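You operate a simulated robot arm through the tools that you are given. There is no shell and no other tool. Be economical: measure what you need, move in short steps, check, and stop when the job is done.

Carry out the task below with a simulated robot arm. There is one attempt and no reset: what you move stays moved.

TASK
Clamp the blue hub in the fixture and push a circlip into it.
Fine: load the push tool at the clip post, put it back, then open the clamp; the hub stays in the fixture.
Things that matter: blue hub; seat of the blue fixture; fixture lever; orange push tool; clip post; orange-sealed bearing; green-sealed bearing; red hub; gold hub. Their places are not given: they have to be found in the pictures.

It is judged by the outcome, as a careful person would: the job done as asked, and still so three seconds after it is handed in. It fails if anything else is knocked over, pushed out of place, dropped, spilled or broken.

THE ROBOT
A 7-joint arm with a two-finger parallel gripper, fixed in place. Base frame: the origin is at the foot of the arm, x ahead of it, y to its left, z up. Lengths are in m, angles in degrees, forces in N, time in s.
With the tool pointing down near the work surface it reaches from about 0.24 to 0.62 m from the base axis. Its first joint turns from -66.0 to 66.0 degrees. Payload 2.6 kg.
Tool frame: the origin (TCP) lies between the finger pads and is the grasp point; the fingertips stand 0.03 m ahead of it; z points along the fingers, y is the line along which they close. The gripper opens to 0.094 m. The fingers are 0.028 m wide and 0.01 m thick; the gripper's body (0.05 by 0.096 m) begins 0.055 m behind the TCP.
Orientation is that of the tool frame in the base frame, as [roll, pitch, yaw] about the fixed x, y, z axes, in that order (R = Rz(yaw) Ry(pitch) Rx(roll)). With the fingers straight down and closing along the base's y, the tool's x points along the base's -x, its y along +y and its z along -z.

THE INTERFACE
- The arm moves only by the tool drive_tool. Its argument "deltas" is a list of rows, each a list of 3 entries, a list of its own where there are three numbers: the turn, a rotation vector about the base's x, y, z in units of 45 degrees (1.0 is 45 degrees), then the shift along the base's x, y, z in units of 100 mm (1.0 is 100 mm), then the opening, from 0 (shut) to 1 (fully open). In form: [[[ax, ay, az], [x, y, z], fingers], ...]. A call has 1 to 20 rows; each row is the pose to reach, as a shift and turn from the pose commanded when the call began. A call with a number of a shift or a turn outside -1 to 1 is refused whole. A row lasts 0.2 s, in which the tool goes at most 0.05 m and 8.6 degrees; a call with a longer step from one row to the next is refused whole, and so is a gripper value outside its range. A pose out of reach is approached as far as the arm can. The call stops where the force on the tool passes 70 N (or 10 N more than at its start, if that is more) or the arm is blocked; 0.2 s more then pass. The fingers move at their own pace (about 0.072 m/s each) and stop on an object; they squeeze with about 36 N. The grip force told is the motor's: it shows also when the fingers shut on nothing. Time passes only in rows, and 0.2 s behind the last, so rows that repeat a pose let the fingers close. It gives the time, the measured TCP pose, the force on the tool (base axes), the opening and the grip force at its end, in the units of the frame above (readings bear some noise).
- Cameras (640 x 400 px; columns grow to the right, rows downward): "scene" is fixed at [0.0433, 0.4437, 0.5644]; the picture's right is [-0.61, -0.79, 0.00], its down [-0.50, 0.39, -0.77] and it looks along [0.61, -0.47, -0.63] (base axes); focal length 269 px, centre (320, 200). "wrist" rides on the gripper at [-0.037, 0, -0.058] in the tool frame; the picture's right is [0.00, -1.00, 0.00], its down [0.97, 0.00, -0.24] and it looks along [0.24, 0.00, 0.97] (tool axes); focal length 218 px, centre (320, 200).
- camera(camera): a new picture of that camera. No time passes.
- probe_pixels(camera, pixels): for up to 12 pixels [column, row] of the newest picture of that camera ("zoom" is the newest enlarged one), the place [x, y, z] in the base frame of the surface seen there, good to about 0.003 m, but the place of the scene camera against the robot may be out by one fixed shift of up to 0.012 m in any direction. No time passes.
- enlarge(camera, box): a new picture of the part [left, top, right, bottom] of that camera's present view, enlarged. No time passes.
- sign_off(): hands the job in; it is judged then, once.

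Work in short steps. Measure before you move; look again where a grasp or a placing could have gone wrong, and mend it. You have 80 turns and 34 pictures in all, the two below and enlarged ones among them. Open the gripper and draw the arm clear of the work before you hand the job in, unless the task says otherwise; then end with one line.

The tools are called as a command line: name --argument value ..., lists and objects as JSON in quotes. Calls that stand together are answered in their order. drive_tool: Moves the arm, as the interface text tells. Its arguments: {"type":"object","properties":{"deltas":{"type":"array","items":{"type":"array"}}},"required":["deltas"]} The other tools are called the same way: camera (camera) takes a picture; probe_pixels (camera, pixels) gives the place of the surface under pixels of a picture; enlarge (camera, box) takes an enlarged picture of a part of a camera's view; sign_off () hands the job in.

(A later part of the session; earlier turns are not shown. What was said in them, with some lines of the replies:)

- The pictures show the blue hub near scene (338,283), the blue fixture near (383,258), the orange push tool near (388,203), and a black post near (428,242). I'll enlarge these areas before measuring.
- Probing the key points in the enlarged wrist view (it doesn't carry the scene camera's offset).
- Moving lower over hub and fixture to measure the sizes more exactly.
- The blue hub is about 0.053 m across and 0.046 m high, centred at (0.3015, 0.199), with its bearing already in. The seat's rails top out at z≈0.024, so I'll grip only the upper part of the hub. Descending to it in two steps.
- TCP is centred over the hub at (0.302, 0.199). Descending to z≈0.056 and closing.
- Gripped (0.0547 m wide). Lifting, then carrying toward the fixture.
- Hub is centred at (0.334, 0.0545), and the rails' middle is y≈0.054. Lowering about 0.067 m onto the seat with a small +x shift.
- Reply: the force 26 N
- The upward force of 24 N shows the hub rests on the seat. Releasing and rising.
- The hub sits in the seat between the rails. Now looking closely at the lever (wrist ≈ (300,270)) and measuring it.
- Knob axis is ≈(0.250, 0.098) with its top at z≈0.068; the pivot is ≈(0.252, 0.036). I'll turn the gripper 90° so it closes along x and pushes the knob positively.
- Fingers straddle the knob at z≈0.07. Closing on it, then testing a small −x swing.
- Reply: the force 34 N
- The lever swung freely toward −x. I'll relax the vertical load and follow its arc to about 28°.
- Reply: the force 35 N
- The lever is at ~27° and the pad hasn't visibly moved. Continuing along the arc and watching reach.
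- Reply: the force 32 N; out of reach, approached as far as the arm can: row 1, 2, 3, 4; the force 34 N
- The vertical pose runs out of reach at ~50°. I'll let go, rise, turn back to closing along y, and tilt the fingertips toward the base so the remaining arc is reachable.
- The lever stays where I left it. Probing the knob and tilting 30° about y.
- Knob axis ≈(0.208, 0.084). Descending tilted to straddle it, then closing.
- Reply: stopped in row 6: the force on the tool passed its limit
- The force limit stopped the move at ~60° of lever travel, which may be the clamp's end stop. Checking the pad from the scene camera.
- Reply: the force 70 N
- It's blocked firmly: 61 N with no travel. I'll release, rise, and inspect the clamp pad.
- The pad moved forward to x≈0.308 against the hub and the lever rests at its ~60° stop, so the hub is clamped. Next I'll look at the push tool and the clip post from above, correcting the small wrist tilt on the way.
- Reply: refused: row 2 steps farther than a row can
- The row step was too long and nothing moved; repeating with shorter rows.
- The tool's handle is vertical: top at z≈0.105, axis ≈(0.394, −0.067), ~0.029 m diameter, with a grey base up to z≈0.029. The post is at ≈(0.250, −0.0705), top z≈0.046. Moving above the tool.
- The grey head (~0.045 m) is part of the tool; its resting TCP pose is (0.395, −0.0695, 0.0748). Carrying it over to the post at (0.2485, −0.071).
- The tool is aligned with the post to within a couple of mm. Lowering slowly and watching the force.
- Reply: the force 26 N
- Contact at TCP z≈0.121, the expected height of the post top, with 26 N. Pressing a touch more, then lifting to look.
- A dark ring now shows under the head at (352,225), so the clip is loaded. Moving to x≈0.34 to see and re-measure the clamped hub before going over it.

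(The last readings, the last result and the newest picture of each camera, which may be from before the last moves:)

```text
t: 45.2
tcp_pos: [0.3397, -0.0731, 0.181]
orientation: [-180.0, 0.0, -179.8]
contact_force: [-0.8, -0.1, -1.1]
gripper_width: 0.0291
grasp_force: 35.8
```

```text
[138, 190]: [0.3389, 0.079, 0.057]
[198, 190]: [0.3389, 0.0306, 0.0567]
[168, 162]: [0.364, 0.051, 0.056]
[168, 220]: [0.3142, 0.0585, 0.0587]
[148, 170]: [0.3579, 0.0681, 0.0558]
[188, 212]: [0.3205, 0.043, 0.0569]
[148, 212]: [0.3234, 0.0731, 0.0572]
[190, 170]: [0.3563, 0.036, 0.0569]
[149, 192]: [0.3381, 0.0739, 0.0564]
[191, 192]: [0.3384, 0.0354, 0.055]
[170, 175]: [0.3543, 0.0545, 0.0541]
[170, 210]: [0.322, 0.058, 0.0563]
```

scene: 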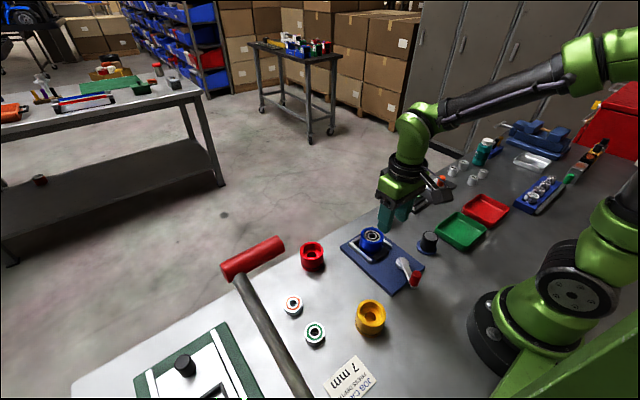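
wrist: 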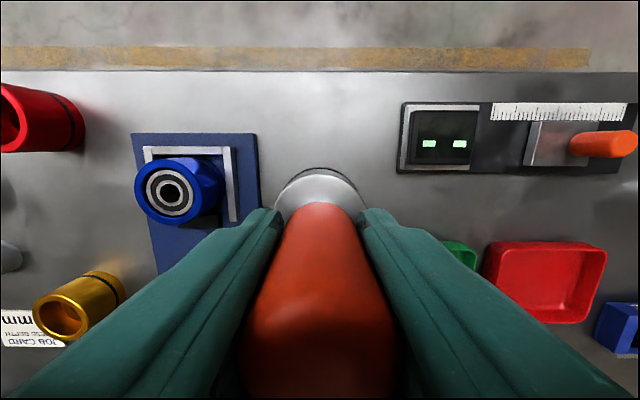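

The clamped hub centre is (0.3388, 0.0548), rim z≈0.057. Carrying the loaded tool over it.

drive_tool --deltas '[[[0, 0, 0], [0, 0.3, 0], 0.1], [[0, 0, 0], [0, 0.6, 0], 0.1], [[0, 0, 0], [0, 0.85, 0], 0.1], [[0, 0, 0], [-0.005, 1.0, 0], 0.1], [[0, 0, 0], [-0.005, 1.0, 0], 0.1]]'

drive_tool --deltas '[[[0, 0, 0], [0, 0.256, 0], 0.1], [[0, 0, 0], [0, 0.256, 0], 0.1], [[0, 0, 0], [0, 0.256, -0.2], 0.1], [[0, 0, 0], [0, 0.256, -0.35], 0.1], [[0, 0, 0], [0, 0.256, -0.4], 0.1], [[0, 0, 0], [0, 0.256, -0.4], 0.1]]'

enlarge --camera "scene" --box '[340, 180, 420, 270]'

```text
t: 46.4
tcp_pos: [0.3392, 0.029, 0.1804]
orientation: [180.0, 0.1, -179.9]
contact_force: [-0.2, -0.6, -2.2]
gripper_width: 0.0291
grasp_force: 36.3
```

```text
t: 47.8
tcp_pos: [0.3387, 0.0524, 0.1399]
orientation: [180.0, 0.0, -179.8]
contact_force: [0.4, -0.4, -3.0]
gripper_width: 0.0293
grasp_force: 36.4
```

```text
4.44 times, centred on (380, 225) of scene
```

zoom: 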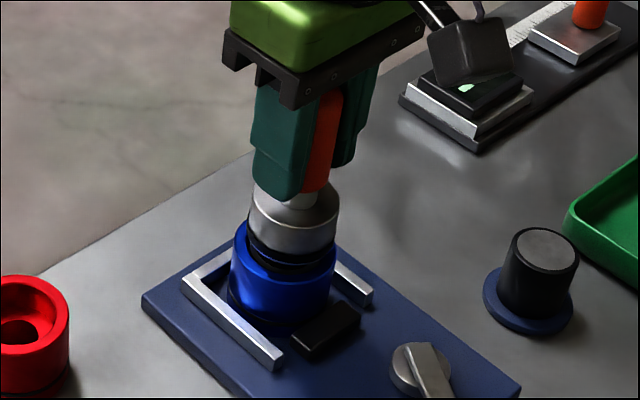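

The head looks about 1–2 mm off toward (−x, −y). I'll shift by (+1, +1.5) mm and lower slowly.

drive_tool --deltas '[[[0, 0, 0], [0.01, 0.015, 0], 0.1], [[0, 0, 0], [0.01, 0.015, -0.04], 0.1], [[0, 0, 0], [0.01, 0.015, -0.07], 0.1], [[0, 0, 0], [0.01, 0.015, -0.09], 0.1], [[0, 0, 0], [0.01, 0.015, -0.1], 0.1], [[0, 0, 0], [0.01, 0.015, -0.1], 0.1]]'

```text
t: 49.2
tcp_pos: [0.3415, 0.0555, 0.1308]
orientation: [179.8, 0.4, -179.7]
contact_force: [2.3, 2.5, 24.1]
gripper_width: 0.0297
grasp_force: 35.7
```

Contact with 24 N at z=0.1308. Pressing further in 1 mm steps.

drive_tool --deltas '[[[0, 0, 0], [0, 0, -0.01], 0.1], [[0, 0, 0], [0, 0, -0.02], 0.1], [[0, 0, 0], [0, 0, -0.03], 0.1], [[0, 0, 0], [0, 0, -0.03], 0.1]]'

```text
t: 50.2
tcp_pos: [0.3404, 0.0566, 0.1278]
orientation: [179.9, 0.1, -179.8]
contact_force: [2.5, -3.0, 22.9]
gripper_width: 0.0292
grasp_force: 35.9
```

enlarge --camera "scene" --box '[340, 180, 420, 270]'

```text
4.44 times, centred on (380, 225) of scene
```

zoom: 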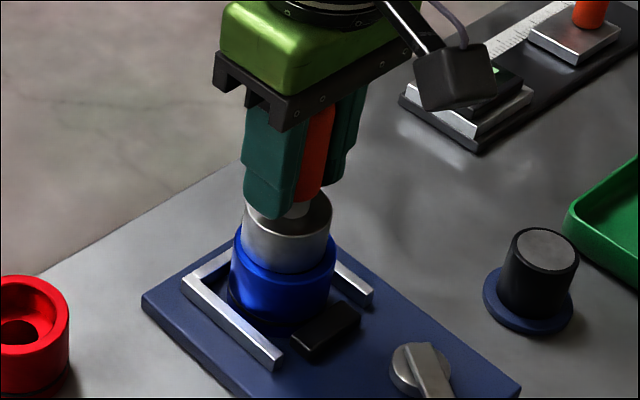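

The head now meets the hub rim and the clip ring is no longer visible, but the handle may be slipping in the grip. I'll keep pressing gently; the fingertips will land on the grey shoulder if it slips.

drive_tool --deltas '[[[0, 0, 0], [0, 0, -0.01], 0.1], [[0, 0, 0], [0, 0, -0.02], 0.1], [[0, 0, 0], [0, 0, -0.03], 0.1], [[0, 0, 0], [0, 0, -0.03], 0.1]]'

```text
t: 51.2
tcp_pos: [0.3406, 0.0555, 0.1248]
orientation: [-179.9, 0.1, -179.8]
contact_force: [1.0, -9.2, 27.3]
gripper_width: 0.0295
grasp_force: 35.9
```

drive_tool --deltas '[[[0, 0, 0], [0, 0, -0.02], 0.1], [[0, 0, 0], [0, 0, -0.04], 0.1], [[0, 0, 0], [0, 0, -0.06], 0.1], [[0, 0, 0], [0, 0, -0.08], 0.1], [[0, 0, 0], [0, 0, -0.09], 0.1], [[0, 0, 0], [0, 0, -0.1], 0.1], [[0, 0, 0], [0, 0, -0.11], 0.1], [[0, 0, 0], [0, 0, -0.12], 0.1], [[0, 0, 0], [0, 0, -0.13], 0.1], [[0, 0, 0], [0, 0, -0.14], 0.1], [[0, 0, 0], [0, 0, -0.15], 0.1], [[0, 0, 0], [0, 0, -0.16], 0.1]]'

```text
t: 52.5
tcp_pos: [0.3396, 0.0562, 0.1185]
orientation: [179.9, 0.1, -180.0]
contact_force: [-3.6, -1.4, 6.6]
gripper_width: 0.0296
grasp_force: 36.1
stopped in row 6: the force on the tool passed its limit (the readings are from after the stop); the commanded pose is now the measured one
```

The force limit tripped at z≈0.118, so the fingertips reached the shoulder and the head is bottomed hard. Lifting to inspect the hub.

drive_tool --deltas '[[[0, 0, 0], [0, 0, 0.05], 0.1], [[0, 0, 0], [0, 0, 0.2], 0.1], [[0, 0, 0], [0, 0, 0.5], 0.1], [[0, 0, 0], [0, 0, 0.8], 0.1], [[0, 0, 0], [0, 0, 0.8], 0.1]]'

enlarge --camera "scene" --box '[330, 170, 410, 270]'

```text
t: 53.7
tcp_pos: [0.3425, 0.057, 0.1983]
orientation: [179.9, 0.2, 179.9]
contact_force: [0.5, 1.1, -2.0]
gripper_width: 0.0295
grasp_force: 36.0
```

```text
4.00 times, centred on (370, 220) of scene
```

zoom: 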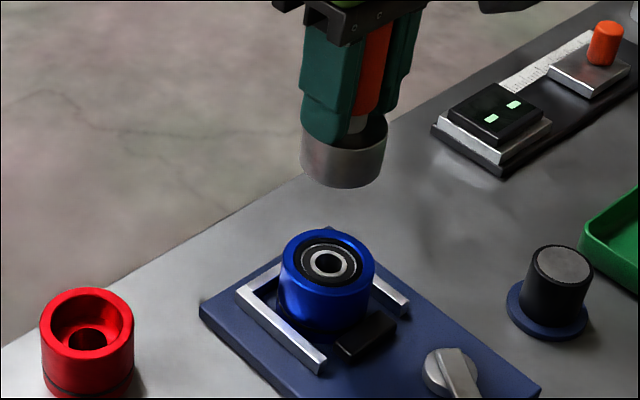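

A dark clip ring now sits around the bearing in the hub and the tool head is bare, so the clip is in. Taking the tool back to its spot at (0.395, −0.0695).

drive_tool --deltas '[[[0, 0, 0], [0.1, -0.3, 0], 0.1], [[0, 0, 0], [0.2, -0.6, 0], 0.1], [[0, 0, 0], [0.3, -0.85, 0], 0.1], [[0, 0, 0], [0.45, -1.0, 0], 0.1], [[0, 0, 0], [0.54, -1.0, 0], 0.1], [[0, 0, 0], [0.54, -1.0, 0], 0.1]]'

drive_tool --deltas '[[[0, 0, 0], [0, -0.26, 0], 0.1], [[0, 0, 0], [0, -0.26, -0.3], 0.1], [[0, 0, 0], [0, -0.26, -0.6], 0.1], [[0, 0, 0], [0, -0.26, -0.9], 0.1], [[0, 0, 0], [0, -0.26, -1.0], 0.1], [[0, 0, 0], [0, -0.26, -1.0], 0.1]]'

```text
t: 55.1
tcp_pos: [0.3942, -0.0441, 0.1982]
orientation: [180.0, 0.2, 179.9]
contact_force: [-0.3, 0.4, -1.4]
gripper_width: 0.0293
grasp_force: 36.3
```

```text
t: 56.5
tcp_pos: [0.3939, -0.0687, 0.0968]
orientation: [179.9, 0.1, -180.0]
contact_force: [0.8, 0.8, -1.9]
gripper_width: 0.0292
grasp_force: 35.5
```

Lowering slowly until the tool touches the bench.

drive_tool --deltas '[[[0, 0, 0], [0, 0, -0.15], 0.1], [[0, 0, 0], [0, 0, -0.25], 0.1], [[0, 0, 0], [0, 0, -0.3], 0.1], [[0, 0, 0], [0, 0, -0.32], 0.1], [[0, 0, 0], [0, 0, -0.335], 0.1], [[0, 0, 0], [0, 0, -0.335], 0.1]]'

```text
t: 57.9
tcp_pos: [0.3931, -0.0676, 0.0655]
orientation: [179.8, 0.1, 180.0]
contact_force: [0.3, -0.8, -2.3]
gripper_width: 0.0293
grasp_force: 36.0
```

drive_tool --deltas '[[[0, 0, 0], [0.01, -0.01, -0.015], 0.1], [[0, 0, 0], [0.01, -0.01, -0.03], 0.1], [[0, 0, 0], [0.01, -0.01, -0.04], 0.1], [[0, 0, 0], [0.01, -0.01, -0.04], 0.1]]'

```text
t: 58.9
tcp_pos: [0.3957, -0.0704, 0.0625]
orientation: [179.9, 0.2, -179.9]
contact_force: [-5.7, 2.6, 20.9]
gripper_width: 0.0295
grasp_force: 35.7
```

Bench contact at 21 N. Releasing and rising straight up.

drive_tool --deltas '[[[0, 0, 0], [0, 0, 0.01], 0.1], [[0, 0, 0], [0, 0, 0.01], 0.6], [[0, 0, 0], [0, 0, 0.01], 0.6], [[0, 0, 0], [0, 0, 0.01], 0.6], [[0, 0, 0], [0, 0, 0.3], 0.6], [[0, 0, 0], [0, 0, 0.6], 0.6], [[0, 0, 0], [0, 0, 1.0], 0.6], [[0, 0, 0], [0, 0, 1.0], 0.6]]'

```text
t: 60.7
tcp_pos: [0.3937, -0.0721, 0.1598]
orientation: [179.9, 0.1, 179.9]
contact_force: [-0.2, -0.3, 0.2]
gripper_width: 0.0563
grasp_force: 0.1
```

Now to open the clamp: going back to the lever knob at ≈(0.196, 0.067) with the same 31° tilt.

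drive_tool --deltas '[[[0, 0, 0], [-0.1, 0.1, 0.15], 0.5], [[0, 0, 0], [-0.3, 0.3, 0.2], 0.5], [[0, 0, 0], [-0.5, 0.5, 0.2], 0.5], [[0, 0, 0], [-0.7, 0.7, 0.2], 0.5], [[0, 0, 0], [-0.9, 0.9, 0.2], 0.5], [[0, 0, 0], [-1.0, 1.0, 0.2], 0.5], [[0, 0, 0], [-1.0, 1.0, 0.2], 0.5]]'

drive_tool --deltas '[[[0, 0, 0], [-0.2, 0.2, 0], 0.5], [[0, 0.18, 0], [-0.4, 0.385, 0], 0.5], [[0, 0.36, 0], [-0.55, 0.385, 0], 0.5], [[0, 0.54, 0], [-0.7, 0.385, -0.1], 0.5], [[0, 0.7, 0], [-0.8, 0.385, -0.2], 0.5], [[0, 0.7, 0], [-0.8, 0.385, -0.3], 0.5], [[0, 0.7, 0], [-0.8, 0.385, -0.3], 0.5]]'

camera --camera "wrist"

```text
t: 62.3
tcp_pos: [0.2955, 0.0305, 0.1811]
orientation: [179.9, 0.1, 180.0]
contact_force: [-0.2, 0.9, -1.0]
gripper_width: 0.0469
grasp_force: 0.0
```

```text
t: 63.9
tcp_pos: [0.2142, 0.0682, 0.1506]
orientation: [179.8, -31.6, -180.0]
contact_force: [0.3, 0.6, 0.4]
gripper_width: 0.0469
grasp_force: 0.1
```

```text
2 pictures are left
```

wrist: 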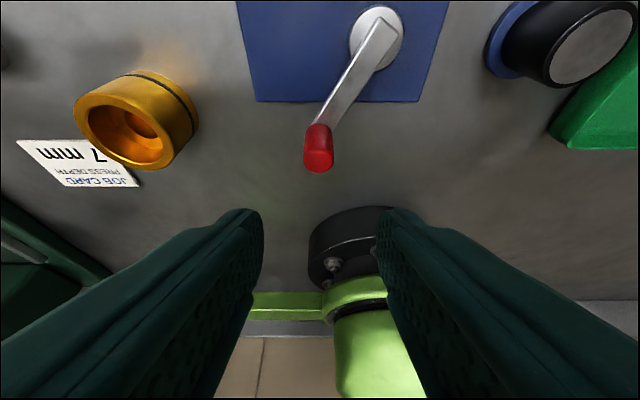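

probe_pixels --camera "wrist" --pixels '[[319, 158], [307, 155], [331, 155], [319, 135], [375, 40]]'

drive_tool --deltas '[[[0, 0, 0], [-0.05, 0, -0.3], 0.5], [[0, 0, 0], [-0.12, 0, -0.6], 0.5], [[0, 0, 0], [-0.14, 0, -0.7], 0.5], [[0, 0, 0], [-0.14, 0, -0.79], 0.5], [[0, 0, 0], [-0.14, 0, -0.79], 0.05], [[0, 0, 0], [-0.14, 0, -0.79], 0.05], [[0, 0, 0], [-0.14, 0, -0.79], 0.05]]'

```text
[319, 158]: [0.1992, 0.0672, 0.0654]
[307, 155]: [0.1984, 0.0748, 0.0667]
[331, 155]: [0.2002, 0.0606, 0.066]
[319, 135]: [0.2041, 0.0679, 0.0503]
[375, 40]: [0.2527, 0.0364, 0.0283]
```

```text
t: 65.5
tcp_pos: [0.1999, 0.0679, 0.0713]
orientation: [179.8, -31.5, -179.9]
contact_force: [-2.0, 8.0, -5.7]
gripper_width: 0.0194
grasp_force: 45.7
```

Gripped the knob. Swinging the lever back along its arc to the open position.

drive_tool --deltas '[[[0, 0, 0], [0.029, 0.046, 0], 0.05], [[0, 0, 0], [0.0625, 0.089, 0], 0.05], [[0, 0, 0], [0.099, 0.129, 0], 0.05], [[0, 0, 0], [0.139, 0.166, 0], 0.05], [[0, 0, 0], [0.183, 0.199, 0], 0.05], [[0, 0, 0], [0.229, 0.229, 0], 0.05], [[0, 0, 0], [0.277, 0.254, 0], 0.05], [[0, 0, 0], [0.3275, 0.275, 0], 0.05], [[0, 0, 0], [0.3795, 0.291, 0], 0.05], [[0, 0, 0], [0.433, 0.303, 0], 0.05], [[0, 0, 0], [0.487, 0.31, 0], 0.05], [[0, 0, 0], [0.541, 0.3125, 0], 0.05], [[0, 0, 0], [0.541, 0.3125, 0], 0.05]]'

```text
t: 68.3
tcp_pos: [0.2552, 0.1, 0.0711]
orientation: [179.9, -31.6, -180.0]
contact_force: [-4.7, -2.3, 8.0]
gripper_width: 0.0188
grasp_force: 45.0
```

The lever is back at its starting position. Releasing, rising and straightening the wrist.

drive_tool --deltas '[[[0, 0, 0], [0, 0, 0], 0.5], [[0, 0, 0], [0, 0, 0], 0.5], [[0, 0, 0], [0, 0, 0], 0.5], [[0, 0, 0], [0, 0, 0.3], 0.5], [[0, 0, 0], [0, 0, 0.6], 0.5], [[0, 0, 0], [0, 0, 1.0], 0.5], [[0, -0.18, 0], [0, 0, 1.0], 0.8], [[0, -0.36, 0], [0, 0, 1.0], 1], [[0, -0.54, 0], [0, 0, 1.0], 1], [[0, -0.7, 0], [0, 0, 1.0], 1], [[0, -0.7, 0], [0, 0, 1.0], 1]]'

drive_tool --deltas '[[[0, 0, 0], [0, 0, 0.4], 1], [[0, 0, 0], [0, 0, 0.8], 1], [[0, 0, 0], [0.3, 0, 1.0], 1], [[0, 0, 0], [0.6, 0, 1.0], 1], [[0, 0, 0], [0.6, 0, 1.0], 1]]'

enlarge --camera "wrist" --box '[200, 100, 480, 275]'

camera --camera "scene"

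```text
t: 70.7
tcp_pos: [0.2539, 0.0997, 0.1715]
orientation: [179.8, 0.2, -180.0]
contact_force: [0.5, -0.2, -0.3]
gripper_width: 0.0941
grasp_force: 0.1
```

```text
t: 71.9
tcp_pos: [0.318, 0.1, 0.2717]
orientation: [179.9, 0.1, -180.0]
contact_force: [0.2, -0.7, -0.1]
gripper_width: 0.0942
grasp_force: 0.0
```

```text
2.29 times, centred on (340, 188) of wrist
```

zoom: 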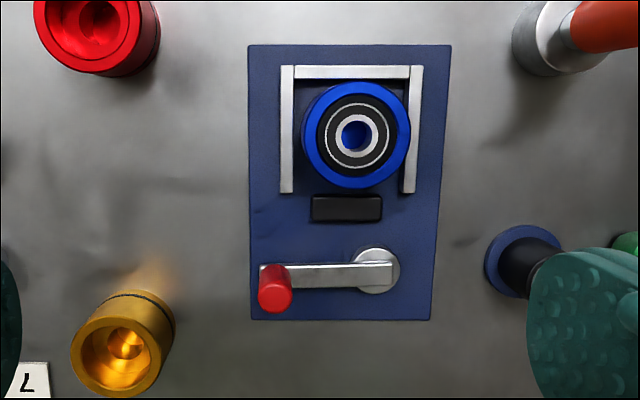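

```text
0 pictures are left
```

scene: 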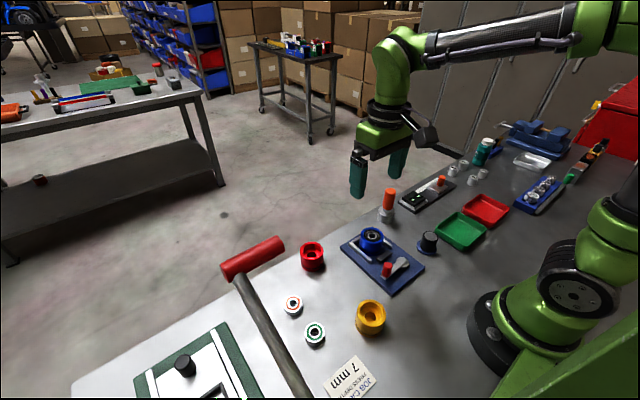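

The clip ring is in the hub, the hub is in the fixture, and the pad is back with the lever at its open position. The push tool stands upright in its spot, nothing else has moved, and the open gripper is clear. Handing in.

sign_off

```text
The job is handed in.
```

The blue hub was clamped, a circlip was pushed into it, the push tool was put back in its place, and the clamp was opened with the hub still in the fixture.
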